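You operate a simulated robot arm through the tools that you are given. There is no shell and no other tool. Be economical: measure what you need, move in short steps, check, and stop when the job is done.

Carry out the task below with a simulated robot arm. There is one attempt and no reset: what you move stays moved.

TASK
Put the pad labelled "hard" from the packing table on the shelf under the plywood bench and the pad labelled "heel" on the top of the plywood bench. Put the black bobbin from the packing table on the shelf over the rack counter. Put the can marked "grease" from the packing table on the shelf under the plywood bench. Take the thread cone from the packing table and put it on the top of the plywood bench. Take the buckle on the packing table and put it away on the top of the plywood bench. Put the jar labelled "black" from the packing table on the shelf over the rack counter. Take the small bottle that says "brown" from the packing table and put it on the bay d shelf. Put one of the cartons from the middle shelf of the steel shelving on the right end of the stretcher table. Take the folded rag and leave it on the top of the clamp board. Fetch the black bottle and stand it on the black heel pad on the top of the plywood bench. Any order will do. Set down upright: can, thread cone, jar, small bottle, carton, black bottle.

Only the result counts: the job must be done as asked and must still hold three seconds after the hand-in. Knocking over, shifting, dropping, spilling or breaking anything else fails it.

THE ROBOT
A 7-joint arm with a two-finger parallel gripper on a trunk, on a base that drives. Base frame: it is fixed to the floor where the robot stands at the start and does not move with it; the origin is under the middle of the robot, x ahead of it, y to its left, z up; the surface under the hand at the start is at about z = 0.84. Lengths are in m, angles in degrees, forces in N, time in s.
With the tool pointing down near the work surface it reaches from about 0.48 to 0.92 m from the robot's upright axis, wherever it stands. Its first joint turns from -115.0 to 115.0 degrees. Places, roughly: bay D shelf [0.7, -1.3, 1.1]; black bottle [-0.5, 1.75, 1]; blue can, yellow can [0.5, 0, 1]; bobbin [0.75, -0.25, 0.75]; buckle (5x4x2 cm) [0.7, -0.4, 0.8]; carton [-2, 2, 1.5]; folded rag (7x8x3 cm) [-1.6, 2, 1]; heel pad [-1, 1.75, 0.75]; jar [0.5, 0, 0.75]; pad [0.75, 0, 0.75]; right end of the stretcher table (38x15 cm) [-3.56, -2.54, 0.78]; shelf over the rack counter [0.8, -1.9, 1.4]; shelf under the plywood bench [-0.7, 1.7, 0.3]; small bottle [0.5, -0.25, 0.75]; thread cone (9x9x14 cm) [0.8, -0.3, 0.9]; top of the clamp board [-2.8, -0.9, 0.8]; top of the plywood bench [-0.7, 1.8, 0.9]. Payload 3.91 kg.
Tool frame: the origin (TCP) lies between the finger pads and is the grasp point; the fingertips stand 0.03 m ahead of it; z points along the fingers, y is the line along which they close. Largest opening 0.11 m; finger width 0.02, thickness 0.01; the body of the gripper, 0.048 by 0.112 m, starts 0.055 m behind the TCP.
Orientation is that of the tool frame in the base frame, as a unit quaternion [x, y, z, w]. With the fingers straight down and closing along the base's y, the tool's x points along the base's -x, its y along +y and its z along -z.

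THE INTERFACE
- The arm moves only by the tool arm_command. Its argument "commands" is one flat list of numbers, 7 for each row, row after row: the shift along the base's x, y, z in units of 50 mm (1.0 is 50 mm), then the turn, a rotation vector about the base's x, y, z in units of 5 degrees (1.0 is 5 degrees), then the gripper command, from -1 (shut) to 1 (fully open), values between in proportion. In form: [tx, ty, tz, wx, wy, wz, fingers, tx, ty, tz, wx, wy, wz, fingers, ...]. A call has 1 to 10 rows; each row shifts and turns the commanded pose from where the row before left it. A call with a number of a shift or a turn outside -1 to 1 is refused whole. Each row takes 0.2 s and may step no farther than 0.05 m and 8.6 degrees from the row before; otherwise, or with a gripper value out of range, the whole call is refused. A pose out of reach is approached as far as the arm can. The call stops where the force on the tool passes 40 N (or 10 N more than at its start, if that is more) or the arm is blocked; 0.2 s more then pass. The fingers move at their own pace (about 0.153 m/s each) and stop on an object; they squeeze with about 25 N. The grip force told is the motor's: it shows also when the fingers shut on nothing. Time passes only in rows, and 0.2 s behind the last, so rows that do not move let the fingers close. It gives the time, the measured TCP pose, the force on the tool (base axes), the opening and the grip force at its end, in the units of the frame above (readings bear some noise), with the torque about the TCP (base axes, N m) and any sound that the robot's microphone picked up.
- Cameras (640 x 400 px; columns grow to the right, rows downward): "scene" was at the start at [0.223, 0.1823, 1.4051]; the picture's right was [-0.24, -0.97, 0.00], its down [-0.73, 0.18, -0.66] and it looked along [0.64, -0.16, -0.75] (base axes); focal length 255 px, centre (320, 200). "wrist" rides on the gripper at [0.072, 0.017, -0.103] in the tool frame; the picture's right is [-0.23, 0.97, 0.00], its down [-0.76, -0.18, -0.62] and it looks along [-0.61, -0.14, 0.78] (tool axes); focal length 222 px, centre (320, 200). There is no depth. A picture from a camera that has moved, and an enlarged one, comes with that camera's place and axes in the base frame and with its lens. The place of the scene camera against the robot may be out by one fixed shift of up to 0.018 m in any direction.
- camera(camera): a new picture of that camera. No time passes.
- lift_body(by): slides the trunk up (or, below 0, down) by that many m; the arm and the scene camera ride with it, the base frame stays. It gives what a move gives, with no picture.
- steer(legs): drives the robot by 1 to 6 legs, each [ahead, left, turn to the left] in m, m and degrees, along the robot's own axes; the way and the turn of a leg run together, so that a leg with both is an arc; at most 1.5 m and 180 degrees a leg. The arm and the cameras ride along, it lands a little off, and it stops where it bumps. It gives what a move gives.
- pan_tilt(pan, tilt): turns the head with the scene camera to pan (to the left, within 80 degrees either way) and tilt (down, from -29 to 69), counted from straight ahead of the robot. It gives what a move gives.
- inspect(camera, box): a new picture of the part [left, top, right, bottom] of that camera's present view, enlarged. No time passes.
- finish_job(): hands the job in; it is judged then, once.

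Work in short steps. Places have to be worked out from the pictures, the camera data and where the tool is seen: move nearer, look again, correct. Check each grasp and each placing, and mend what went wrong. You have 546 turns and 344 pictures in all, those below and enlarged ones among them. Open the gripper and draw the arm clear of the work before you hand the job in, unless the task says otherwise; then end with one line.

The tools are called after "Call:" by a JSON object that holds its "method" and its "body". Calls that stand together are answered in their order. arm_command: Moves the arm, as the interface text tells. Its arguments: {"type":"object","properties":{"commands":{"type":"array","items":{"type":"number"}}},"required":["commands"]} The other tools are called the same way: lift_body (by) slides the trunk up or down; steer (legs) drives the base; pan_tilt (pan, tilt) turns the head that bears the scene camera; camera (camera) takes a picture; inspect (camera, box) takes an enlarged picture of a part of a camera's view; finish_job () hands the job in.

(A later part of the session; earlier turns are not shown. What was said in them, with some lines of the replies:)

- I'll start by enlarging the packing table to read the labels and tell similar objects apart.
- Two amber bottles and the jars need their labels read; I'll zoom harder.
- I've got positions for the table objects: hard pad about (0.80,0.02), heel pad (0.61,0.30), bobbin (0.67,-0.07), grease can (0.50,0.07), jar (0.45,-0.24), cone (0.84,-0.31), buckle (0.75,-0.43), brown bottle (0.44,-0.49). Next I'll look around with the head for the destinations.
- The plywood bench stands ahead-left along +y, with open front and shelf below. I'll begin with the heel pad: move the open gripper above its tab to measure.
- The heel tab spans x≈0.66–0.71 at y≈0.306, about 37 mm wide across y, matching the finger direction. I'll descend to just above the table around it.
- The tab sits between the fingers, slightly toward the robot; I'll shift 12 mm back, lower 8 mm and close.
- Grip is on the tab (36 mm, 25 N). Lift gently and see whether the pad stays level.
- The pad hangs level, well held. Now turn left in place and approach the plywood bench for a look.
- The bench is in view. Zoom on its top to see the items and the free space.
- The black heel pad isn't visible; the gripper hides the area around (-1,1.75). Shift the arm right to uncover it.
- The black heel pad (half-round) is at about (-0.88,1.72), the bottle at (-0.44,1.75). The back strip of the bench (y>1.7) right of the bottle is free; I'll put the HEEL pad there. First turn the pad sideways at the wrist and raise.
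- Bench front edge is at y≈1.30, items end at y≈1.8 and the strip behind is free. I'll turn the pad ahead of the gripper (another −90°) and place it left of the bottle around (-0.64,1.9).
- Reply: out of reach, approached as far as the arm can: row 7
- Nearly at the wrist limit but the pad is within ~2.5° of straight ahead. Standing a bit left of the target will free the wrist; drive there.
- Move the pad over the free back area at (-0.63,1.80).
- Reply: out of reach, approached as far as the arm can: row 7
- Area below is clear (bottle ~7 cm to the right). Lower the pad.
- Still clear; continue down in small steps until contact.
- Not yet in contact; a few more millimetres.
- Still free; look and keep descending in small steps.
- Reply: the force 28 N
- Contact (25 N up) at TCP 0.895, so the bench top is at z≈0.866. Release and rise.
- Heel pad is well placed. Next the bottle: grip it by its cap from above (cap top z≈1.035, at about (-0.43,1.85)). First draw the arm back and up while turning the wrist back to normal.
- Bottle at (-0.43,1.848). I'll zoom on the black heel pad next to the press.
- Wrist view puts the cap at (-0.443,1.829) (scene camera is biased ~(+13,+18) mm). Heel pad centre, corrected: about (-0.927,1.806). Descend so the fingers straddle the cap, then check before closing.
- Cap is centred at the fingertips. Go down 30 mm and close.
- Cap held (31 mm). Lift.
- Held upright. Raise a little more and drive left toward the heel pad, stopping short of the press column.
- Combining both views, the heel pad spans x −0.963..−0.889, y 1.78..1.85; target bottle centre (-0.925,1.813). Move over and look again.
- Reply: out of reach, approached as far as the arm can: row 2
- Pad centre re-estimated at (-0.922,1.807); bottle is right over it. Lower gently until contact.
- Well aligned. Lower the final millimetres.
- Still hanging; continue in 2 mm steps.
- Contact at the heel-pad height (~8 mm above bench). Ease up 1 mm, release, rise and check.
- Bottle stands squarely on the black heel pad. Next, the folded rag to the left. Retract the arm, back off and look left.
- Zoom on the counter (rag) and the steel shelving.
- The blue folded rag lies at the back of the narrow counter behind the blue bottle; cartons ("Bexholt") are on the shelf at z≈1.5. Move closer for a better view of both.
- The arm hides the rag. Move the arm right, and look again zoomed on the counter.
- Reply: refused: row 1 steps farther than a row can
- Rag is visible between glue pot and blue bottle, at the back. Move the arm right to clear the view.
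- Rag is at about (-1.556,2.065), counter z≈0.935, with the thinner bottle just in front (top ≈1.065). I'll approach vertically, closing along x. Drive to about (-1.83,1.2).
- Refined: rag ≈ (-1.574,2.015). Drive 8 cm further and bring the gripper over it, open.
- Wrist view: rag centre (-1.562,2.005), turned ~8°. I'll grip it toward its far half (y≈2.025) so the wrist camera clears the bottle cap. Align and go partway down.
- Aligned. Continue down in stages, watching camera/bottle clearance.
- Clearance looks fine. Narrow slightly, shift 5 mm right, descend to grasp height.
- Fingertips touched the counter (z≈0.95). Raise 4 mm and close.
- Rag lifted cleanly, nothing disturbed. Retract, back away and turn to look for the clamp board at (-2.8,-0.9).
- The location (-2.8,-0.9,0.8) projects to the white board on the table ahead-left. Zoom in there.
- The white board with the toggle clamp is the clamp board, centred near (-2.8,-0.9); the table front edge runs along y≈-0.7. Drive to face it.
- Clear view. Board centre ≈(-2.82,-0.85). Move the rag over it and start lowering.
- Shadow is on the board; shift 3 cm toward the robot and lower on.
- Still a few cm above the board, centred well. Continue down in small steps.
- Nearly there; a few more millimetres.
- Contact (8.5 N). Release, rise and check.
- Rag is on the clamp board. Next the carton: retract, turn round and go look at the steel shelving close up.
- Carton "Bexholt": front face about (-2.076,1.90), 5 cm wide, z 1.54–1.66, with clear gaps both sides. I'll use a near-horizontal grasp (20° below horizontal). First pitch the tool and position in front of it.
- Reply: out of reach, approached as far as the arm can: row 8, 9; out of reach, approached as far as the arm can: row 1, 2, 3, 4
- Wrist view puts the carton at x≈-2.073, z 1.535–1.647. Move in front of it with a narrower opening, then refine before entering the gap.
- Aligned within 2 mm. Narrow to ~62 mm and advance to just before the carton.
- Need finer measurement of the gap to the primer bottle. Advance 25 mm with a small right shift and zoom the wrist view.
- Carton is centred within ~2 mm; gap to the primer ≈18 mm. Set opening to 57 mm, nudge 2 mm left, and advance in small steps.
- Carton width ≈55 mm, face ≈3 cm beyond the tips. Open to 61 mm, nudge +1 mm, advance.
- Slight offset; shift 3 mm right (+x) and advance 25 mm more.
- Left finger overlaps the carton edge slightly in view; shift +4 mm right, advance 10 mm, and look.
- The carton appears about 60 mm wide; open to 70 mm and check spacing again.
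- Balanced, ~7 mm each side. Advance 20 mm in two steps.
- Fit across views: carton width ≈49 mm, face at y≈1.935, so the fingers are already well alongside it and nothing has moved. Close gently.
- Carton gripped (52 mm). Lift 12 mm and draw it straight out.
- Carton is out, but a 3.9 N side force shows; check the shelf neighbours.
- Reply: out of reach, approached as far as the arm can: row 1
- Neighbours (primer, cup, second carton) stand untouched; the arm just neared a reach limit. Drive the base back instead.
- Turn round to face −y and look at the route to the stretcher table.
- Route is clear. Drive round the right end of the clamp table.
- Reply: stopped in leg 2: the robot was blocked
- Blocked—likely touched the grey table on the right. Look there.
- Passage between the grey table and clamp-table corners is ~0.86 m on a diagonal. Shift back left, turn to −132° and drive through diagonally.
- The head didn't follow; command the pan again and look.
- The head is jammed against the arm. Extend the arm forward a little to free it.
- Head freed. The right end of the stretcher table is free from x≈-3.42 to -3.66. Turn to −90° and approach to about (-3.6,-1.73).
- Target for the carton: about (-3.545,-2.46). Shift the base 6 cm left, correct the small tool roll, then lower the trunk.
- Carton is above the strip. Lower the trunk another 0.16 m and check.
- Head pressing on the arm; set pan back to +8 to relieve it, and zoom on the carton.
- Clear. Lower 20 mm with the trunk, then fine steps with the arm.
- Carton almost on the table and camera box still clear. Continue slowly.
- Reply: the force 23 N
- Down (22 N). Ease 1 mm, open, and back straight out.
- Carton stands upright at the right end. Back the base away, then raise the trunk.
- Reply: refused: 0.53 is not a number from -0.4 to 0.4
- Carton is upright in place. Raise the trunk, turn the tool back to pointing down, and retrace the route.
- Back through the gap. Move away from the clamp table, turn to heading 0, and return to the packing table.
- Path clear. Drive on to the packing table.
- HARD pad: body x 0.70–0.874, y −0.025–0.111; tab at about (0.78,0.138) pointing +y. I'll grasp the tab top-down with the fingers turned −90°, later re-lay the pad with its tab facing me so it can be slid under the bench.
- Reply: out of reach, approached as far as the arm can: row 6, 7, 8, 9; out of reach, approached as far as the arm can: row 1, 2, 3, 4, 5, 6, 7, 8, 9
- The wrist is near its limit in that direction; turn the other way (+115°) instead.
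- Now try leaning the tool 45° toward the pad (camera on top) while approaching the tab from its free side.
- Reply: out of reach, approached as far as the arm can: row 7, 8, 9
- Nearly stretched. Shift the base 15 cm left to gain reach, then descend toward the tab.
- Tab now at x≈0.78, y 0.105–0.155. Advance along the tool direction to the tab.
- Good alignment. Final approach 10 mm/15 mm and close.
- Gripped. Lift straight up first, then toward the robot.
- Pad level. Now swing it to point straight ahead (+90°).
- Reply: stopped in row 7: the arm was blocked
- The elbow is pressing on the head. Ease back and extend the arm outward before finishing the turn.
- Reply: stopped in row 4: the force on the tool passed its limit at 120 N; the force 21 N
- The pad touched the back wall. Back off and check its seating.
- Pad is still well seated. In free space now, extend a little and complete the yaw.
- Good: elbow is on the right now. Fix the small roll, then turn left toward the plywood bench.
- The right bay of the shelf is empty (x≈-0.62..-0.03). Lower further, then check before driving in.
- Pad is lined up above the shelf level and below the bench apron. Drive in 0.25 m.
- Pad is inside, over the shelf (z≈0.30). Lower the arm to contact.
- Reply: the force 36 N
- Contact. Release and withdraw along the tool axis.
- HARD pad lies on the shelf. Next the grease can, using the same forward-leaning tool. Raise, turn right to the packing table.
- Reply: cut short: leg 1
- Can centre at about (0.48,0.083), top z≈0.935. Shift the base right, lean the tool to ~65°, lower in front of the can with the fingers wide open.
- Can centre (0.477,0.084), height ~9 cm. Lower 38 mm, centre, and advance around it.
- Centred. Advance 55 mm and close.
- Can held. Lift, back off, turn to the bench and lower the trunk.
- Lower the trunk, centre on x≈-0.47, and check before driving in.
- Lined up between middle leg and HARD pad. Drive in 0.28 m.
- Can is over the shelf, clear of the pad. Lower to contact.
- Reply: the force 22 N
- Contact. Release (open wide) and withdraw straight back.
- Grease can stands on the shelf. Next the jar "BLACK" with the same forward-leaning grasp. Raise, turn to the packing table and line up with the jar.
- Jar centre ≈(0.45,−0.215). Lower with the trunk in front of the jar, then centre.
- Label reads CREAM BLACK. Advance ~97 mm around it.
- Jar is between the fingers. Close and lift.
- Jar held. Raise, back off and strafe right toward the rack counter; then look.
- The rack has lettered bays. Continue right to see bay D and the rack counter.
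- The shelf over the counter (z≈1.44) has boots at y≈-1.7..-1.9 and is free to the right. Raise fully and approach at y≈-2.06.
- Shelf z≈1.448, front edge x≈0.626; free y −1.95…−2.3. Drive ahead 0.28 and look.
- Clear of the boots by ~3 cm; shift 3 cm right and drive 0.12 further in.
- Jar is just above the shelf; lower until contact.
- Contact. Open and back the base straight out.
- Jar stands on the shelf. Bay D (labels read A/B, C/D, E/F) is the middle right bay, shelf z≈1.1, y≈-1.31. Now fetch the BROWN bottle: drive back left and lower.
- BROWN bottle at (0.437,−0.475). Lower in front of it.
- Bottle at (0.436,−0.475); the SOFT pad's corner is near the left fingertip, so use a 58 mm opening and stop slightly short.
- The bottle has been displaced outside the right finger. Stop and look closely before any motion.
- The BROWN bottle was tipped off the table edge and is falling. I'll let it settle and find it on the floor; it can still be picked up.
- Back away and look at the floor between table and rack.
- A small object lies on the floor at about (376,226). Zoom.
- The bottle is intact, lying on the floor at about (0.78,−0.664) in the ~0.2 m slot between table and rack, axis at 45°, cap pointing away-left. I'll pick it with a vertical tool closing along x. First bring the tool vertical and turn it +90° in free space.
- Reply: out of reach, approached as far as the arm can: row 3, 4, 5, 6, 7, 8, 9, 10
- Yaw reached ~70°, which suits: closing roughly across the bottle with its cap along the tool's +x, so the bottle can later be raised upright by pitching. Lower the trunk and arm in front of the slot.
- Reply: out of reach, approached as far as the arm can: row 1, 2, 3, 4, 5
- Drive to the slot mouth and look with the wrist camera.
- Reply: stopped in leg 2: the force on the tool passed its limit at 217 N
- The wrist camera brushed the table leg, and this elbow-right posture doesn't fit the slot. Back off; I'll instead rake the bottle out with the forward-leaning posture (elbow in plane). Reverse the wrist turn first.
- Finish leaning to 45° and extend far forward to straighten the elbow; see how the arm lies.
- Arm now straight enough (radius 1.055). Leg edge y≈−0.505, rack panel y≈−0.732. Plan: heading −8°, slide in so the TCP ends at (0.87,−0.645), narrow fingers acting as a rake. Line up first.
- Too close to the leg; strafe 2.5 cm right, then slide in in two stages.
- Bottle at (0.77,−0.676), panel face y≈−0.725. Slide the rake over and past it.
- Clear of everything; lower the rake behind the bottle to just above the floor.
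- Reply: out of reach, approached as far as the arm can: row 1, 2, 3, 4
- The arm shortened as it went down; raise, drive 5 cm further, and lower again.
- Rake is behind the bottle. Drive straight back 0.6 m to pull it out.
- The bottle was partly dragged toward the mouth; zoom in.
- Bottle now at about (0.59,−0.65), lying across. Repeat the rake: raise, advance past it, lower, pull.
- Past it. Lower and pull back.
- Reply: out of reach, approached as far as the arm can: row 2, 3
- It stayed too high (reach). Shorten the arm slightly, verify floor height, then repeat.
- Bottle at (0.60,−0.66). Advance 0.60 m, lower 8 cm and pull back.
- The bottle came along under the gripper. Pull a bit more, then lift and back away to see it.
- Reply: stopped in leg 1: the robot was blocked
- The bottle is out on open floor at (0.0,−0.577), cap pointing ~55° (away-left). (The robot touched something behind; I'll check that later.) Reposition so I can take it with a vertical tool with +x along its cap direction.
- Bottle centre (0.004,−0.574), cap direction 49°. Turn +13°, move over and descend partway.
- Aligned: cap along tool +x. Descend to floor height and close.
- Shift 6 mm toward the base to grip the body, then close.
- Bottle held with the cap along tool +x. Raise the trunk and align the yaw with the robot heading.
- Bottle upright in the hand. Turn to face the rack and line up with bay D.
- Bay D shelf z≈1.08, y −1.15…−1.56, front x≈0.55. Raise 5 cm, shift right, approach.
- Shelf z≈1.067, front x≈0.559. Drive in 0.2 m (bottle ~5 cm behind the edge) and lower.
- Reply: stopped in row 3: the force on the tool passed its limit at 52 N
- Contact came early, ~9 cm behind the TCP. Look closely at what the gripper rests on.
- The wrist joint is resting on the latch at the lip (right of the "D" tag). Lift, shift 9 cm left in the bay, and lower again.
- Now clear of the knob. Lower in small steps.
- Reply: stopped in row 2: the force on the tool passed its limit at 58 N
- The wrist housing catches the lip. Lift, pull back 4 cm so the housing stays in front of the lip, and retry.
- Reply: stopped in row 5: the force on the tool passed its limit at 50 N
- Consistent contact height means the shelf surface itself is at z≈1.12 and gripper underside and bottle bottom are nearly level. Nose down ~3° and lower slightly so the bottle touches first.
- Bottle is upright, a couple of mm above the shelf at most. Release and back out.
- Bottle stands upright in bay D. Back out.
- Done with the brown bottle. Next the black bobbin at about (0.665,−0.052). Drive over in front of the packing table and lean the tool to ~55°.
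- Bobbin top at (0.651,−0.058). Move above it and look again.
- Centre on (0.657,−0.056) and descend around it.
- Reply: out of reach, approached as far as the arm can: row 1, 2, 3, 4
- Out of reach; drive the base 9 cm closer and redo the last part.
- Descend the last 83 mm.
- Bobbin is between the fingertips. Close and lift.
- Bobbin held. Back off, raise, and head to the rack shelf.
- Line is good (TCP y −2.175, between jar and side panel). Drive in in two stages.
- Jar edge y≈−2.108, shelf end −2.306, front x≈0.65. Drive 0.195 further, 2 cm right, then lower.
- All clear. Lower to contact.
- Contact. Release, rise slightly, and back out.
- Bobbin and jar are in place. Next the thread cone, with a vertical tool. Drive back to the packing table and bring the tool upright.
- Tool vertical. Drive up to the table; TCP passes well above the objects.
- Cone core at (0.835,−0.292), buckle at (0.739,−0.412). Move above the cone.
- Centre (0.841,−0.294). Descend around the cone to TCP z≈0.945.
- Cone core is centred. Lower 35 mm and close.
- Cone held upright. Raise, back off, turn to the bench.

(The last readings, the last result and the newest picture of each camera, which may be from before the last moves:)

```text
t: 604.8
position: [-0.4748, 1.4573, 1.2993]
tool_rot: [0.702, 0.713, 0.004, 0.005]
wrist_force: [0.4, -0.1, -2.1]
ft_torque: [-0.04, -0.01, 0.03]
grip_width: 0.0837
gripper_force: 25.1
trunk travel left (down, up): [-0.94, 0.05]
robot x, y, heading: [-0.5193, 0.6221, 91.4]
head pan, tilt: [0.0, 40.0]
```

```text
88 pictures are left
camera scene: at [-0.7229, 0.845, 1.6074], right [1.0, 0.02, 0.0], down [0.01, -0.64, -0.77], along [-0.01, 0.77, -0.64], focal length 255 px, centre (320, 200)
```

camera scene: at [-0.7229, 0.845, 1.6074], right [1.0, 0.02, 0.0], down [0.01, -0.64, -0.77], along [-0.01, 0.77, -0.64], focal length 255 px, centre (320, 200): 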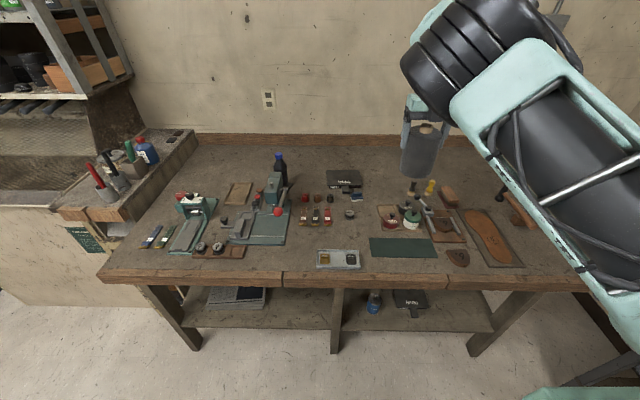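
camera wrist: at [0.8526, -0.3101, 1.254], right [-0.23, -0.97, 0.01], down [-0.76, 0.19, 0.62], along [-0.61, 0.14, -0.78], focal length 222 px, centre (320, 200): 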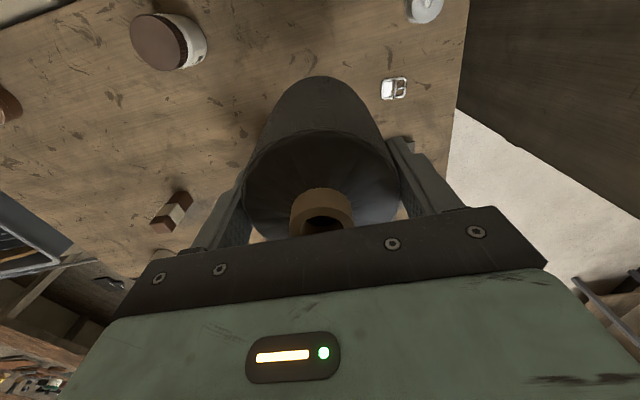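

Target spot (where the bottle stood) ≈(−0.435,1.85) is free. Approach.

Call:
{"method": "steer", "body": {"legs": [[0.2, -0.02, -1.4], [0.12, 0, 0]]}}

Call:
{"method": "camera", "body": {"camera": "scene"}}

Call:
{"method": "camera", "body": {"camera": "wrist"}}

```text
t: 607.3
position: [-0.4355, 1.7744, 1.3012]
tool_rot: [0.71, 0.705, 0.004, 0.005]
wrist_force: [0.1, -0.4, -2.6]
ft_torque: [0.01, 0.0, 0.03]
grip_width: 0.0834
gripper_force: 25.0
trunk travel left (down, up): [-0.94, 0.05]
robot x, y, heading: [-0.501, 0.9461, 89.5]
head pan, tilt: [0.0, 40.0]
```

```text
87 pictures are left
camera scene: at [-0.6982, 1.1687, 1.6074], right [1.0, -0.01, 0.0], down [0.0, -0.64, -0.77], along [0.0, 0.77, -0.64], focal length 255 px, centre (320, 200)
```

scene: 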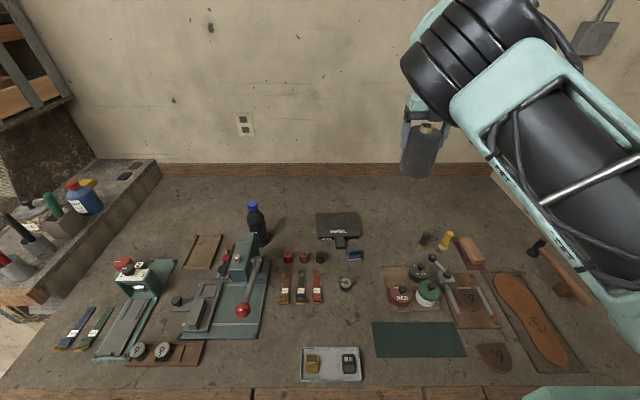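

```text
86 pictures are left
camera wrist: at [-0.4201, 1.847, 1.4041], right [0.97, -0.23, 0.01], down [-0.19, -0.76, 0.62], along [-0.14, -0.61, -0.78], focal length 222 px, centre (320, 200)
```

wrist: 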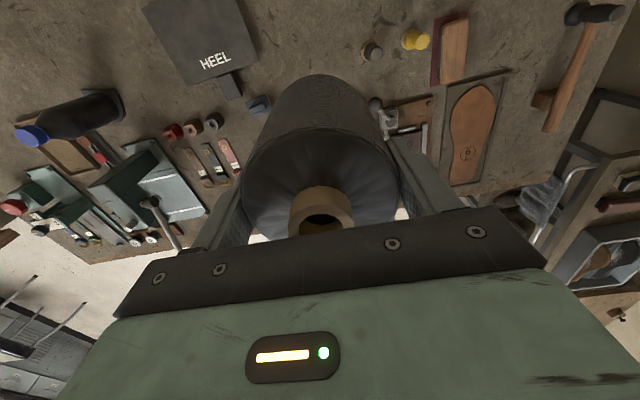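

Clear below. Lower to z≈1.06, then extend to y≈1.85.

Call:
{"method": "arm_command", "body": {"commands": [0, 0, -0.9, 0, 0, 0, -1, 0, 0, -0.9, 0, 0, 0, -1, 0, 0, -0.9, 0, 0, 0, -1, 0.1, 0.3, -0.9, 0, 0, 0, -1, 0, 0.5, -0.8, 0, 0, 0, -1, 0, 0.6, -0.3, 0, 0, 0, -1]}}

Call:
{"method": "camera", "body": {"camera": "scene"}}

```text
t: 608.7
position: [-0.432, 1.8446, 1.0641]
tool_rot: [0.71, 0.705, 0.003, 0.005]
wrist_force: [0.5, -0.9, -2.3]
ft_torque: [-0.04, -0.02, 0.0]
grip_width: 0.0835
gripper_force: 24.8
trunk travel left (down, up): [-0.94, 0.05]
robot x, y, heading: [-0.5009, 0.9428, 89.6]
head pan, tilt: [0.0, 40.0]
```

```text
85 pictures are left
camera scene: at [-0.6985, 1.1687, 1.6073], right [1.0, -0.01, 0.0], down [0.0, -0.64, -0.77], along [0.0, 0.77, -0.64], focal length 255 px, centre (320, 200)
```

scene: 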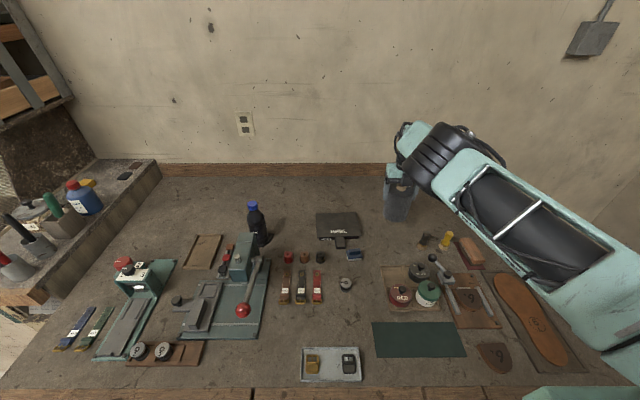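

Lower to the bench.

Call:
{"method": "arm_command", "body": {"commands": [0, 0, -0.7, 0, 0, 0, -1, 0, 0, -0.6, 0, 0, 0, -1, 0, 0, -0.3, 0, 0, 0, -1, 0, 0, -0.1, 0, 0, 0, -1, 0, 0, -0.1, 0, 0, 0, -1]}}

Call:
{"method": "inspect", "body": {"camera": "scene", "box": [330, 120, 530, 270]}}

```text
t: 609.9
position: [-0.4303, 1.8447, 0.9741]
tool_rot: [0.709, 0.705, 0.005, 0.005]
wrist_force: [-0.6, -0.1, -2.5]
ft_torque: [-0.03, 0.02, 0.0]
grip_width: 0.0831
gripper_force: 25.0
trunk travel left (down, up): [-0.94, 0.05]
robot x, y, heading: [-0.4965, 0.9454, 89.8]
head pan, tilt: [0.0, 40.0]
```

```text
2.67 times, centred on (430, 195) of scene
camera zoom: at [-0.6982, 1.1691, 1.6073], right [1.0, -0.01, 0.0], down [0.0, -0.64, -0.77], along [0.0, 0.77, -0.64], focal length 680 px, centre (27, 213)
```

zoom: 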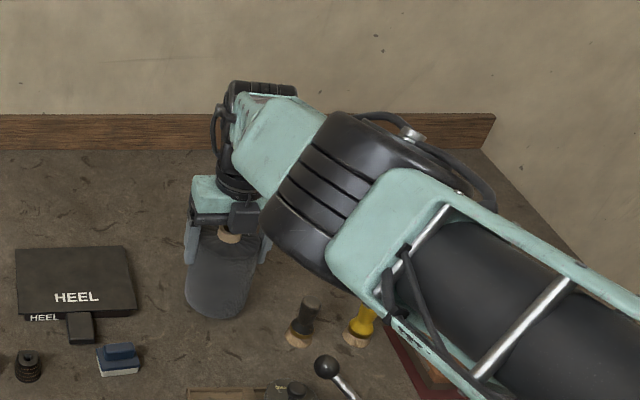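

A few millimetres more.

Call:
{"method": "arm_command", "body": {"commands": [0, 0, -0.06, 0, 0, 0, -1, 0, 0, -0.06, 0, 0, 0, -1, 0, 0, -0.05, 0, 0, 0, -1, 0, 0, 0, 0, 0, 0, -1]}}

```text
t: 610.9
position: [-0.4299, 1.8436, 0.9674]
tool_rot: [0.71, 0.704, 0.004, 0.004]
wrist_force: [0.2, -0.4, -2.6]
ft_torque: [-0.01, 0.0, -0.02]
grip_width: 0.0833
gripper_force: 25.4
trunk travel left (down, up): [-0.94, 0.05]
robot x, y, heading: [-0.4973, 0.9469, 89.8]
head pan, tilt: [0.0, 40.0]
```

Call:
{"method": "arm_command", "body": {"commands": [0, 0, -0.04, 0, 0, 0, -1, 0, 0, -0.04, 0, 0, 0, -1, 0, 0, -0.04, 0, 0, 0, -1, 0, 0, 0, 0, 0, 0, -1]}}

```text
t: 611.9
position: [-0.4301, 1.8452, 0.9638]
tool_rot: [0.709, 0.705, 0.004, 0.003]
wrist_force: [3.7, -1.6, 30.4]
ft_torque: [-0.41, 0.59, 0.06]
grip_width: 0.0835
gripper_force: 25.1
trunk travel left (down, up): [-0.94, 0.05]
robot x, y, heading: [-0.4987, 0.943, 89.6]
head pan, tilt: [0.0, 40.0]
```

Contact. Ease up 1 mm, open, rise.

Call:
{"method": "arm_command", "body": {"commands": [0, 0, 0.04, 0, 0, 0, -1, 0, 0, 0, 0, 0, 0, 0.6, 0, 0, 0, 0, 0, 0, 0.85, 0, 0, 0.2, 0, 0, 0, 0.85, 0, 0, 0.8, 0, 0, 0, 0.85, 0, 0, 0.8, 0, 0, 0, 0.85, 0, 0, 0.8, 0, 0, 0, 0.85, 0, -0.3, 0.8, 0, 0, 0, 0.85, 0, -0.6, 0.6, 0, 0, 0, 0.85]}}

Call:
{"method": "camera", "body": {"camera": "scene"}}

```text
t: 613.9
position: [-0.4298, 1.8008, 1.1621]
tool_rot: [0.71, 0.704, 0.004, 0.005]
wrist_force: [0.2, 0.4, -0.5]
ft_torque: [-0.03, 0.01, -0.01]
grip_width: 0.1018
gripper_force: 0.0
trunk travel left (down, up): [-0.94, 0.05]
robot x, y, heading: [-0.498, 0.9455, 89.9]
head pan, tilt: [0.0, 40.0]
```

```text
83 pictures are left
camera scene: at [-0.6979, 1.1696, 1.6072], right [1.0, -0.01, 0.0], down [0.0, -0.64, -0.77], along [0.0, 0.77, -0.64], focal length 255 px, centre (320, 200)
```

scene: 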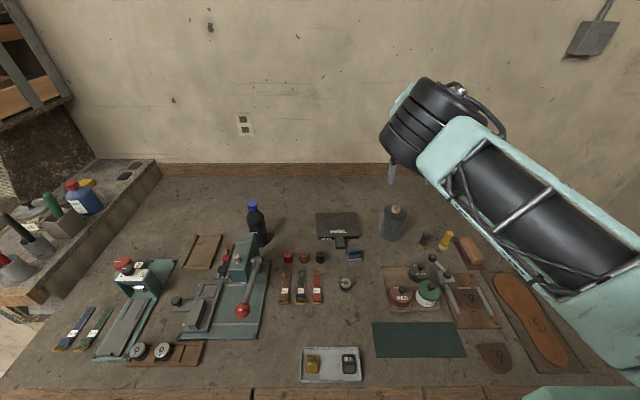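

Cone placed upright. Last item: the buckle at about (0.739,−0.412). Drive back to the packing table.

Call:
{"method": "steer", "body": {"legs": [[-0.7, 0, 0], [0, 0, -90], [0.4, -0.6, 0]]}}

Call:
{"method": "camera", "body": {"camera": "wrist"}}

```text
t: 625.1
position: [0.7532, -0.4217, 1.1618]
tool_rot: [1.0, -0.001, -0.001, 0.006]
wrist_force: [0.2, 0.4, -0.8]
ft_torque: [0.0, -0.02, 0.0]
grip_width: 0.1019
gripper_force: 0.0
trunk travel left (down, up): [-0.94, 0.05]
robot x, y, heading: [-0.1018, -0.3571, -0.3]
head pan, tilt: [0.0, 40.0]
```

```text
82 pictures are left
camera wrist: at [0.8251, -0.4366, 1.266], right [-0.23, -0.97, 0.01], down [-0.76, 0.19, 0.62], along [-0.61, 0.13, -0.78], focal length 222 px, centre (320, 200)
```

wrist: 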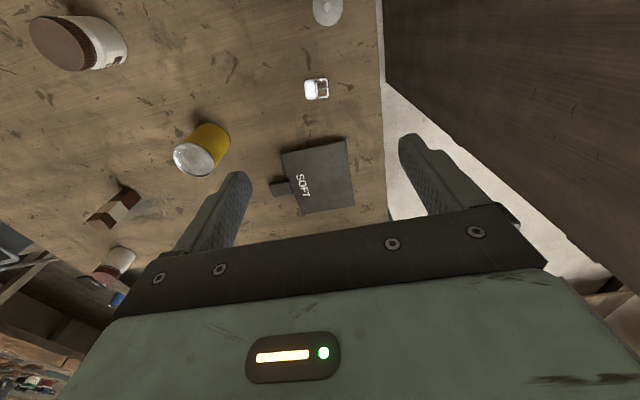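

Buckle spans x 0.719–0.756, y −0.40…−0.438. Descend over it.

Call:
{"method": "arm_command", "body": {"commands": [-0.15, 0.03, -0.9, 0, 0, 0, 0.4, -0.15, 0.03, -0.9, 0, 0, 0, 0.4, 0, 0, -0.9, 0, 0, 0, 0.4, 0, 0, -0.9, 0, 0, 0, 0.4, 0, 0, -0.9, 0, 0, 0, 0.4]}}

Call:
{"method": "camera", "body": {"camera": "wrist"}}

```text
t: 626.3
position: [0.7376, -0.4177, 0.937]
tool_rot: [1.0, -0.003, -0.001, 0.006]
wrist_force: [0.3, -1.1, 0.8]
ft_torque: [-0.01, 0.0, 0.0]
grip_width: 0.077
gripper_force: 0.1
trunk travel left (down, up): [-0.94, 0.05]
robot x, y, heading: [-0.1022, -0.3564, -0.1]
head pan, tilt: [0.0, 40.0]
```

```text
81 pictures are left
camera wrist: at [0.81, -0.4331, 1.0412], right [-0.23, -0.97, 0.01], down [-0.76, 0.19, 0.62], along [-0.61, 0.13, -0.78], focal length 222 px, centre (320, 200)
```

wrist: 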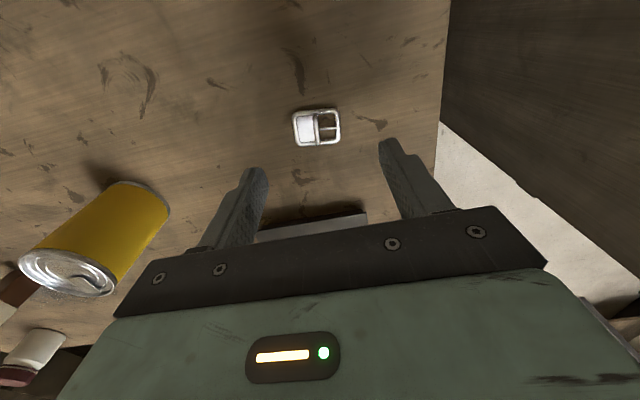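

Aligned. Descend to just above the table and close.

Call:
{"method": "arm_command", "body": {"commands": [0.06, 0.02, -0.7, 0, 0, 0, 0.4, 0, 0, -0.4, 0, 0, 0, 0.4, 0, 0, -0.18, 0, 0, 0, 0.4]}}

Call:
{"method": "camera", "body": {"camera": "wrist"}}

```text
t: 627.1
position: [0.742, -0.4163, 0.8737]
tool_rot: [1.0, -0.002, -0.001, 0.006]
wrist_force: [-0.2, -0.3, 0.0]
ft_torque: [0.04, 0.0, -0.04]
grip_width: 0.0769
gripper_force: 0.0
trunk travel left (down, up): [-0.94, 0.05]
robot x, y, heading: [-0.1037, -0.3567, -0.2]
head pan, tilt: [0.0, 40.0]
```

```text
80 pictures are left
camera wrist: at [0.8131, -0.4325, 0.9764], right [-0.23, -0.97, 0.01], down [-0.76, 0.19, 0.62], along [-0.61, 0.13, -0.78], focal length 222 px, centre (320, 200)
```

wrist: 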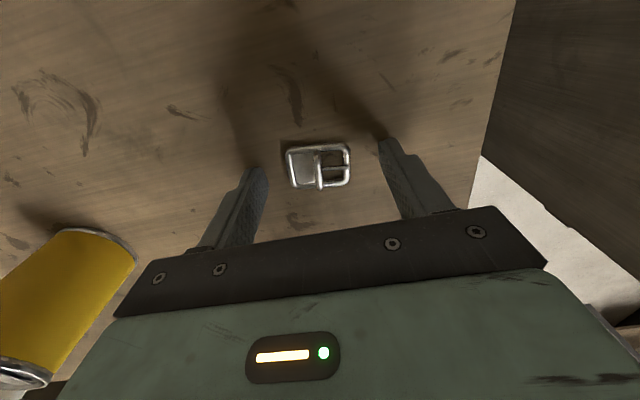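

Buckle is right at the tips. Lower 2 mm, close, lift.

Call:
{"method": "arm_command", "body": {"commands": [0, 0, -0.04, 0, 0, 0, 0.4, 0, 0, 0, 0, 0, 0, -1, 0, 0, 0, 0, 0, 0, -1, 0, 0, 0, 0, 0, 0, -1, 0, 0, 0, 0, 0, 0, -1]}}

Call:
{"method": "arm_command", "body": {"commands": [0, 0, 0.3, 0, 0, 0, -1, 0, 0, 0.8, 0, 0, 0, -1, 0, 0, 0.8, 0, 0, 0, -1, 0, 0, 0.9, 0, 0, 0, -1, 0, 0, 0.9, 0, 0, 0, -1, 0, 0, 0.9, 0, 0, 0, -1, 0, 0, 0.9, 0, 0, 0, -1]}}

Call:
{"method": "camera", "body": {"camera": "wrist"}}

```text
t: 628.3
position: [0.7421, -0.4168, 0.8713]
tool_rot: [1.0, -0.002, 0.0, 0.006]
wrist_force: [0.4, -0.2, 0.4]
ft_torque: [0.01, -0.02, -0.02]
grip_width: 0.0424
gripper_force: 24.6
trunk travel left (down, up): [-0.94, 0.05]
robot x, y, heading: [-0.1007, -0.3558, -0.1]
head pan, tilt: [0.0, 40.0]
```

```text
t: 629.9
position: [0.7413, -0.4177, 1.1467]
tool_rot: [1.0, -0.002, -0.001, 0.006]
wrist_force: [0.3, 0.2, -1.2]
ft_torque: [0.02, -0.02, 0.0]
grip_width: 0.0425
gripper_force: 25.1
trunk travel left (down, up): [-0.94, 0.05]
robot x, y, heading: [-0.1009, -0.3549, 0.1]
head pan, tilt: [0.0, 40.0]
```

```text
79 pictures are left
camera wrist: at [0.814, -0.4335, 1.2502], right [-0.23, -0.97, 0.01], down [-0.76, 0.19, 0.62], along [-0.61, 0.13, -0.78], focal length 222 px, centre (320, 200)
```

wrist: 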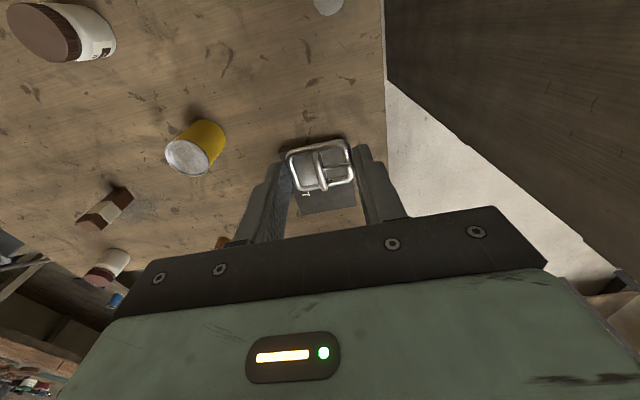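

Buckle held. Take it to the bench: target ≈(−0.80,1.85), between bottle and HEEL pad.

Call:
{"method": "steer", "body": {"legs": [[-0.35, 0, 0], [0, 0, 90], [1.0, 0.41, 0]]}}

Call:
{"method": "camera", "body": {"camera": "scene"}}

```text
t: 641.1
position: [-0.7825, 1.4914, 1.1453]
tool_rot: [0.711, 0.703, 0.004, 0.005]
wrist_force: [-0.9, -0.3, 0.3]
ft_torque: [0.03, 0.02, 0.04]
grip_width: 0.0427
gripper_force: 25.6
trunk travel left (down, up): [-0.94, 0.05]
robot x, y, heading: [-0.855, 0.6481, 89.0]
head pan, tilt: [0.0, 40.0]
```

```text
78 pictures are left
camera scene: at [-1.0502, 0.8731, 1.6073], right [1.0, -0.01, 0.0], down [-0.01, -0.64, -0.77], along [0.01, 0.77, -0.64], focal length 255 px, centre (320, 200)
```

scene: 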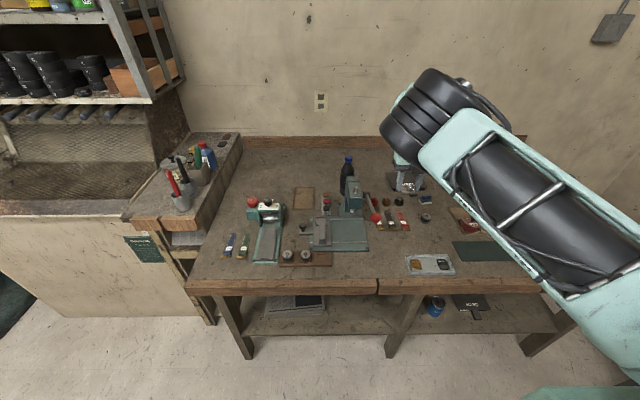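

Continue ahead above the press, then extend and lower.

Call:
{"method": "steer", "body": {"legs": [[0.29, 0.01, 0.9]]}}

Call:
{"method": "arm_command", "body": {"commands": [0, 0.6, -0.3, 0, 0, 0, -1, 0, 0.6, -0.6, 0, 0, 0, -1, 0, 0, -0.9, 0, 0, 0, -1]}}

Call:
{"method": "camera", "body": {"camera": "scene"}}

Call:
{"method": "camera", "body": {"camera": "wrist"}}

```text
t: 643.1
position: [-0.8076, 1.7816, 1.1457]
tool_rot: [0.706, 0.709, 0.004, 0.004]
wrist_force: [-0.5, -0.2, -0.2]
ft_torque: [0.03, -0.01, -0.01]
grip_width: 0.0428
gripper_force: 24.8
trunk travel left (down, up): [-0.94, 0.05]
robot x, y, heading: [-0.8625, 0.9342, 90.4]
head pan, tilt: [0.0, 40.0]
```

```text
t: 643.9
position: [-0.8076, 1.8431, 1.0556]
tool_rot: [0.705, 0.709, 0.003, 0.005]
wrist_force: [0.4, -0.1, -0.7]
ft_torque: [0.0, 0.01, 0.0]
grip_width: 0.0429
gripper_force: 25.0
trunk travel left (down, up): [-0.94, 0.05]
robot x, y, heading: [-0.863, 0.9414, 90.5]
head pan, tilt: [0.0, 40.0]
```

```text
77 pictures are left
camera scene: at [-1.0639, 1.1583, 1.6074], right [1.0, 0.01, 0.0], down [0.01, -0.64, -0.77], along [-0.01, 0.77, -0.64], focal length 255 px, centre (320, 200)
```

scene: 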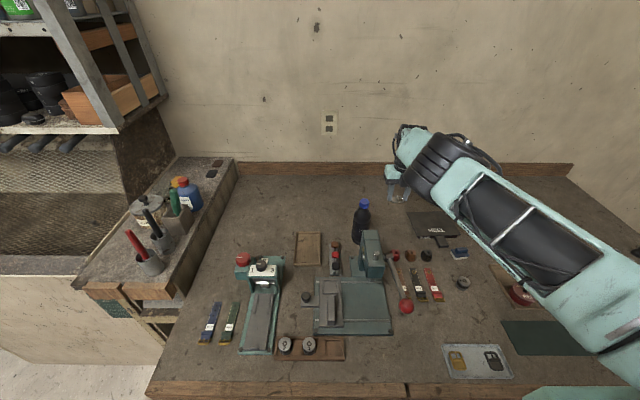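

```text
76 pictures are left
camera wrist: at [-0.7933, 1.9161, 1.1598], right [0.97, -0.22, 0.01], down [-0.18, -0.76, 0.62], along [-0.13, -0.61, -0.78], focal length 222 px, centre (320, 200)
```

wrist: 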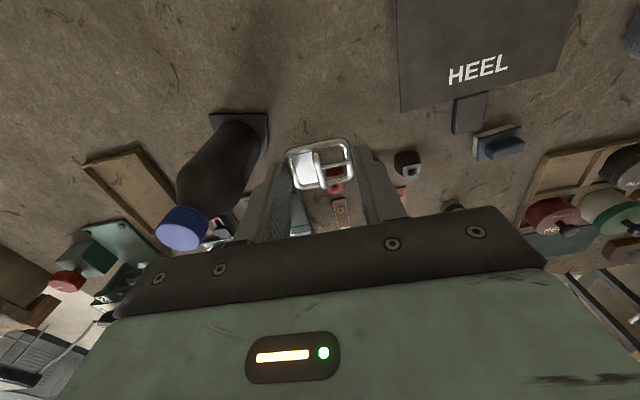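

Space is fine. Shift 1 cm right and lower.

Call:
{"method": "arm_command", "body": {"commands": [0.2, 0, -0.8, 0, 0, 0, -1, 0, 0, -0.8, 0, 0, 0, -1, 0, 0, -0.8, 0, 0, 0, -1, 0, 0, -0.5, 0, 0, 0, -1, 0, 0, -0.1, 0, 0, 0, -1]}}

Call:
{"method": "inspect", "body": {"camera": "scene", "box": [330, 120, 490, 270]}}

```text
t: 645.1
position: [-0.8003, 1.8335, 0.9062]
tool_rot: [0.705, 0.709, 0.003, 0.005]
wrist_force: [0.0, 0.4, -0.7]
ft_torque: [-0.04, -0.06, -0.01]
grip_width: 0.0429
gripper_force: 25.1
out of reach, approached as far as the arm can: row 4
trunk travel left (down, up): [-0.94, 0.05]
robot x, y, heading: [-0.8638, 0.9365, 90.7]
head pan, tilt: [0.0, 40.0]
```

```text
2.67 times, centred on (410, 195) of scene
camera zoom: at [-1.0643, 1.1584, 1.6073], right [1.0, 0.01, 0.0], down [0.01, -0.64, -0.77], along [-0.01, 0.77, -0.64], focal length 680 px, centre (80, 213)
```

zoom: 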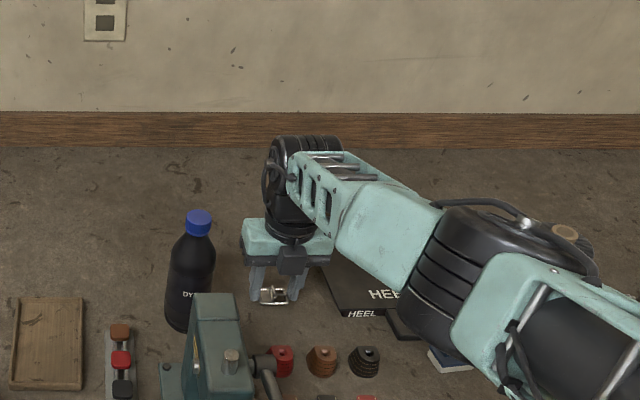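

Nearly down; the elbow is near (but in front of) the cone, so finish with tiny steps.

Call:
{"method": "arm_command", "body": {"commands": [0, 0, -0.05, 0, 0, 0, -1, 0, 0, -0.05, 0, 0, 0, -1, 0, 0, -0.04, 0, 0, 0, -1]}}

```text
t: 645.9
position: [-0.7984, 1.8322, 0.9021]
tool_rot: [0.706, 0.708, 0.004, 0.005]
wrist_force: [-0.2, -0.2, 0.1]
ft_torque: [-0.01, 0.02, 0.0]
grip_width: 0.0427
gripper_force: 25.2
out of reach, approached as far as the arm can: row 2
trunk travel left (down, up): [-0.94, 0.05]
robot x, y, heading: [-0.8648, 0.9371, 90.6]
head pan, tilt: [0.0, 40.0]
```

Pull back 15 mm and lower the remaining 6 mm.

Call:
{"method": "arm_command", "body": {"commands": [0, -0.3, 0, 0, 0, 0, -1, 0, 0, -0.06, 0, 0, 0, -1, 0, 0, -0.05, 0, 0, 0, -1, 0, 0, -0.04, 0, 0, 0, -1]}}

```text
t: 646.9
position: [-0.8003, 1.8263, 0.89]
tool_rot: [0.705, 0.709, 0.004, 0.005]
wrist_force: [0.8, 0.8, 0.7]
ft_torque: [0.01, -0.01, 0.01]
grip_width: 0.0428
gripper_force: 24.8
out of reach, approached as far as the arm can: row 1
trunk travel left (down, up): [-0.94, 0.05]
robot x, y, heading: [-0.8604, 0.9372, 90.3]
head pan, tilt: [0.0, 40.0]
```

Check the gap visually.

Call:
{"method": "inspect", "body": {"camera": "scene", "box": [370, 180, 430, 240]}}

Call:
{"method": "arm_command", "body": {"commands": [0, 0, -0.04, 0, 0, 0, -1, 0, 0, -0.04, 0, 0, 0, -1]}}

```text
6.67 times, centred on (400, 210) of scene
camera zoom: at [-1.0638, 1.1585, 1.6073], right [1.0, 0.01, 0.0], down [0.0, -0.64, -0.77], along [-0.01, 0.77, -0.64], focal length 1700 px, centre (-213, 133)
```

zoom: 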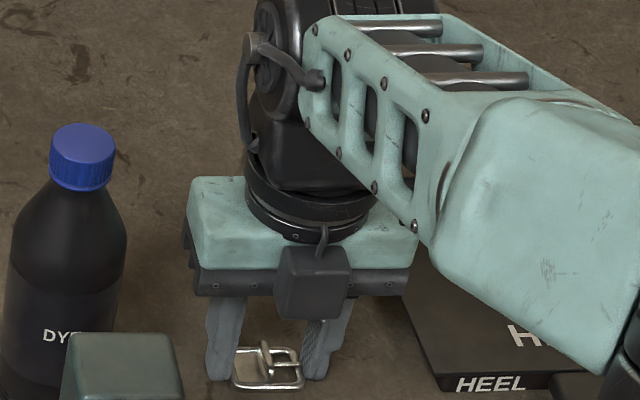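

```text
t: 647.5
position: [-0.7996, 1.827, 0.8909]
tool_rot: [0.705, 0.709, 0.006, 0.004]
wrist_force: [4.3, 0.9, 27.5]
ft_torque: [-0.15, 0.62, 0.08]
grip_width: 0.0426
gripper_force: 25.1
trunk travel left (down, up): [-0.94, 0.05]
robot x, y, heading: [-0.8612, 0.9372, 90.5]
head pan, tilt: [0.0, 40.0]
```

Contact (27 N). Release, rise straight up and check.

Call:
{"method": "arm_command", "body": {"commands": [0, 0, 0.04, 0, 0, 0, -0.5, 0, 0, 0, 0, 0, 0, 0.1, 0, 0, 0, 0, 0, 0, 0.2, 0, 0, 0.4, 0, 0, 0, 0.2, 0, 0, 0.8, 0, 0, 0, 0.2, 0, -0.2, 0.9, 0, 0, 0, 0.2, 0, -0.2, 0.9, 0, 0, 0, 0.2, 0, -0.3, 0.9, 0, 0, 0, 0.2, 0, -0.3, 0.9, 0, 0, 0, 0.2]}}

Call:
{"method": "camera", "body": {"camera": "scene"}}

```text
t: 649.5
position: [-0.7985, 1.7763, 1.1293]
tool_rot: [0.705, 0.709, 0.004, 0.006]
wrist_force: [-0.4, 0.0, -0.8]
ft_torque: [-0.02, 0.01, -0.02]
grip_width: 0.066
gripper_force: 0.1
trunk travel left (down, up): [-0.94, 0.05]
robot x, y, heading: [-0.8593, 0.94, 90.5]
head pan, tilt: [0.0, 40.0]
```

```text
73 pictures are left
camera scene: at [-1.0638, 1.159, 1.6072], right [1.0, 0.01, 0.0], down [0.01, -0.64, -0.77], along [-0.01, 0.77, -0.64], focal length 255 px, centre (320, 200)
```

scene: 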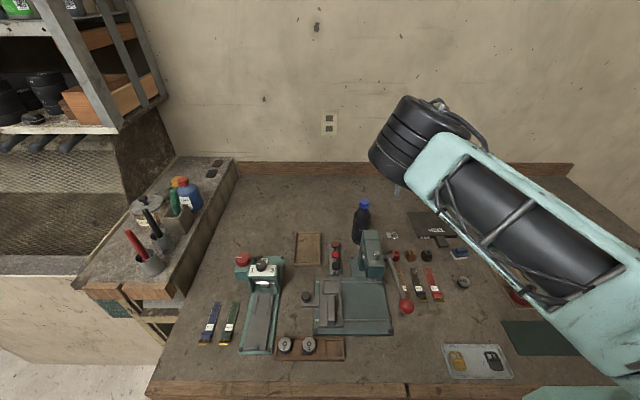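

Buckle lies on the bench. Back away and check the whole bench.

Call:
{"method": "steer", "body": {"legs": [[-0.45, 0, 0], [0, -0.3, 0]]}}

Call:
{"method": "camera", "body": {"camera": "scene"}}

Call:
{"method": "inspect", "body": {"camera": "scene", "box": [190, 120, 430, 270]}}

```text
t: 653.9
position: [-0.4924, 1.3329, 1.129]
tool_rot: [0.705, 0.709, 0.004, 0.005]
wrist_force: [0.0, -0.2, -0.3]
ft_torque: [0.02, -0.01, 0.02]
grip_width: 0.0659
gripper_force: 0.1
trunk travel left (down, up): [-0.94, 0.05]
robot x, y, heading: [-0.553, 0.4933, 90.2]
head pan, tilt: [0.0, 40.0]
```

```text
72 pictures are left
camera scene: at [-0.7579, 0.7144, 1.6073], right [1.0, 0.01, 0.0], down [0.0, -0.64, -0.77], along [-0.01, 0.77, -0.64], focal length 255 px, centre (320, 200)
```

scene: 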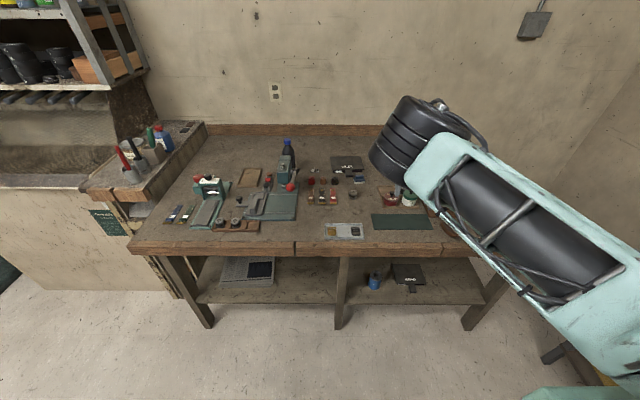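

```text
2.67 times, centred on (310, 195) of scene
camera zoom: at [-0.7579, 0.7144, 1.6073], right [1.0, 0.01, 0.0], down [0.0, -0.64, -0.77], along [-0.01, 0.77, -0.64], focal length 680 px, centre (347, 213)
```

zoom: 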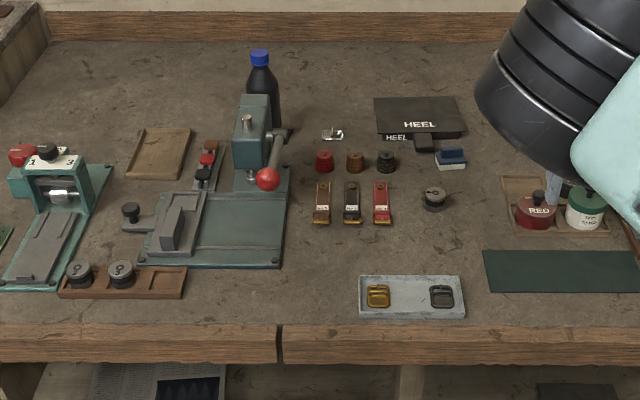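

Cone is hidden behind the elbow; strafe right a bit and lift the arm view to verify it.

Call:
{"method": "steer", "body": {"legs": [[0, 0.75, 0]]}}

Call:
{"method": "pan_tilt", "body": {"pan": -8, "tilt": 30}}

Call:
{"method": "camera", "body": {"camera": "scene"}}

```text
t: 657.9
position: [-1.2354, 1.3282, 1.1296]
tool_rot: [0.704, 0.71, 0.005, 0.004]
wrist_force: [0.9, -0.5, -0.5]
ft_torque: [-0.03, 0.0, -0.02]
grip_width: 0.066
gripper_force: 0.2
trunk travel left (down, up): [-0.94, 0.05]
robot x, y, heading: [-1.297, 0.4887, 90.6]
head pan, tilt: [0.0, 40.0]
```

```text
t: 658.6
position: [-1.2358, 1.3273, 1.1298]
tool_rot: [0.704, 0.71, 0.003, 0.005]
wrist_force: [-0.1, -0.4, 0.0]
ft_torque: [0.0, 0.0, 0.02]
grip_width: 0.066
gripper_force: 0.0
trunk travel left (down, up): [-0.94, 0.05]
robot x, y, heading: [-1.2979, 0.4898, 90.5]
head pan, tilt: [-8.0, 30.0]
```

```text
70 pictures are left
camera scene: at [-1.4871, 0.7124, 1.6226], right [0.99, -0.13, 0.0], down [-0.06, -0.5, -0.87], along [0.11, 0.86, -0.5], focal length 255 px, centre (320, 200)
```

scene: 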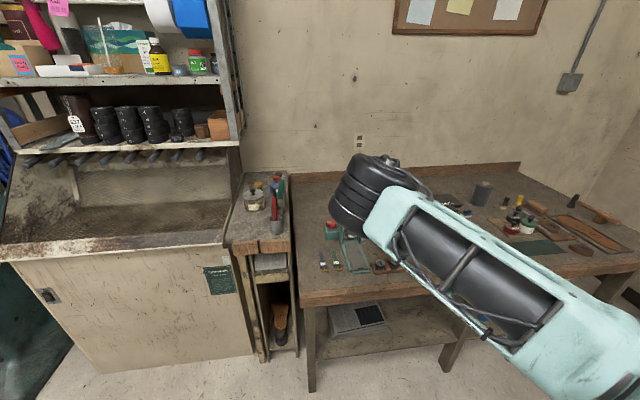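

Cone stands. Now check what the robot bumped behind it near (−1.4,−0.5): turn around and look.

Call:
{"method": "steer", "body": {"legs": [[-0.1, 0, 0], [0, 0, -180]]}}

Call:
{"method": "pan_tilt", "body": {"pan": 10, "tilt": 35}}

Call:
{"method": "camera", "body": {"camera": "scene"}}

```text
t: 667.1
position: [-1.3685, -0.4531, 1.1283]
tool_rot: [-0.705, 0.709, 0.005, -0.004]
wrist_force: [-0.3, 0.0, -0.2]
ft_torque: [0.03, 0.0, -0.02]
grip_width: 0.0657
gripper_force: 0.0
trunk travel left (down, up): [-0.94, 0.05]
robot x, y, heading: [-1.2947, 0.3865, -90.1]
head pan, tilt: [-8.0, 30.0]
```

```text
t: 667.9
position: [-1.3695, -0.4531, 1.1288]
tool_rot: [-0.706, 0.709, 0.005, -0.003]
wrist_force: [0.0, 0.3, 0.4]
ft_torque: [0.0, 0.0, -0.02]
grip_width: 0.0659
gripper_force: 0.0
trunk travel left (down, up): [-0.94, 0.05]
robot x, y, heading: [-1.2943, 0.3832, -90.0]
head pan, tilt: [10.0, 35.0]
```

```text
69 pictures are left
camera scene: at [-1.0721, 0.1532, 1.6149], right [-0.99, -0.17, 0.0], down [-0.1, 0.57, -0.82], along [0.14, -0.81, -0.57], focal length 255 px, centre (320, 200)
```

scene: 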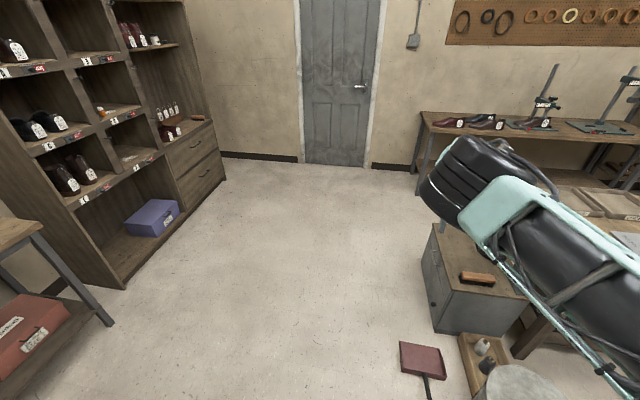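

There's a red dustpan on the floor near where I was blocked. Look closer at it.

Call:
{"method": "pan_tilt", "body": {"pan": 10, "tilt": 55}}

Call:
{"method": "camera", "body": {"camera": "scene"}}

```text
t: 668.8
position: [-1.3695, -0.4533, 1.1286]
tool_rot: [-0.705, 0.709, 0.005, -0.004]
wrist_force: [0.1, 0.6, 0.7]
ft_torque: [0.02, -0.01, -0.02]
grip_width: 0.066
gripper_force: 0.0
trunk travel left (down, up): [-0.94, 0.05]
robot x, y, heading: [-1.2957, 0.3905, -90.3]
head pan, tilt: [10.0, 55.0]
```

```text
68 pictures are left
camera scene: at [-1.0748, 0.1689, 1.5867], right [-0.99, -0.17, 0.0], down [-0.14, 0.81, -0.57], along [0.1, -0.57, -0.82], focal length 255 px, centre (320, 200)
```

scene: 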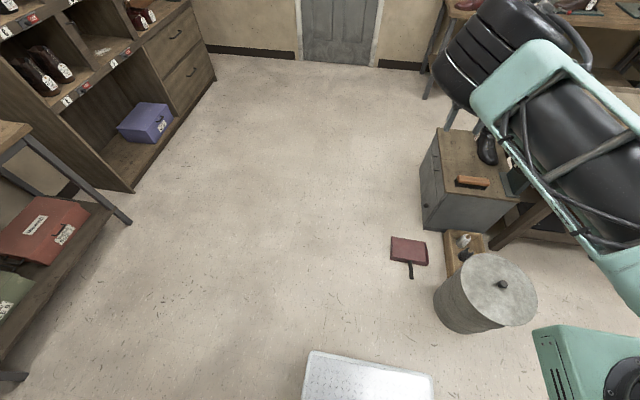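

The dustpan's gap to the tray next to it matches the earlier view, so it looks undisturbed. All items are placed; open the gripper fully with the arm clear.

Call:
{"method": "arm_command", "body": {"commands": [0, 0, 0, 0, 0, 0, 1, 0, 0, 0, 0, 0, 0, 1]}}

Call:
{"method": "pan_tilt", "body": {"pan": 45, "tilt": 20}}

Call:
{"method": "camera", "body": {"camera": "scene"}}

```text
t: 669.4
position: [-1.3696, -0.4529, 1.129]
tool_rot: [-0.705, 0.709, 0.005, -0.004]
wrist_force: [0.6, -0.5, -0.1]
ft_torque: [0.04, 0.0, -0.01]
grip_width: 0.1101
gripper_force: 0.1
trunk travel left (down, up): [-0.94, 0.05]
robot x, y, heading: [-1.293, 0.3858, -90.1]
head pan, tilt: [10.0, 55.0]
```

```text
t: 670.4
position: [-1.3713, -0.4534, 1.1284]
tool_rot: [-0.705, 0.709, 0.005, -0.003]
wrist_force: [0.4, -0.2, 0.9]
ft_torque: [-0.02, 0.0, -0.01]
grip_width: 0.11
gripper_force: 0.1
trunk travel left (down, up): [-0.94, 0.05]
robot x, y, heading: [-1.2947, 0.3877, -90.2]
head pan, tilt: [45.0, 20.0]
```

```text
67 pictures are left
camera scene: at [-1.0215, 0.1739, 1.6387], right [-0.71, -0.7, 0.0], down [-0.24, 0.24, -0.94], along [0.66, -0.67, -0.34], focal length 255 px, centre (320, 200)
```

scene: 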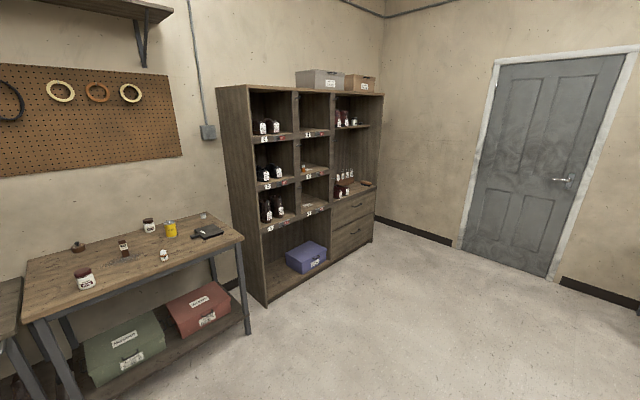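

Everything on the packing table that was to stay still stands, and all moved items are in their places. Handing in.

Call:
{"method": "finish_job", "body": {}}

```text
The job is handed in.
```

All eleven items are in their places and the job is handed in, but the "brown" bottle was knocked off the packing table to the floor on the way; it looked intact, and I stood it upright on the bay D shelf. While driving and working I also bumped something in the aisle beside the clamp-board table (probably the grey machine table), one packing-table leg and something on the floor behind the robot, with no shift that I could see, though I did not get a view of the grey table afterwards.
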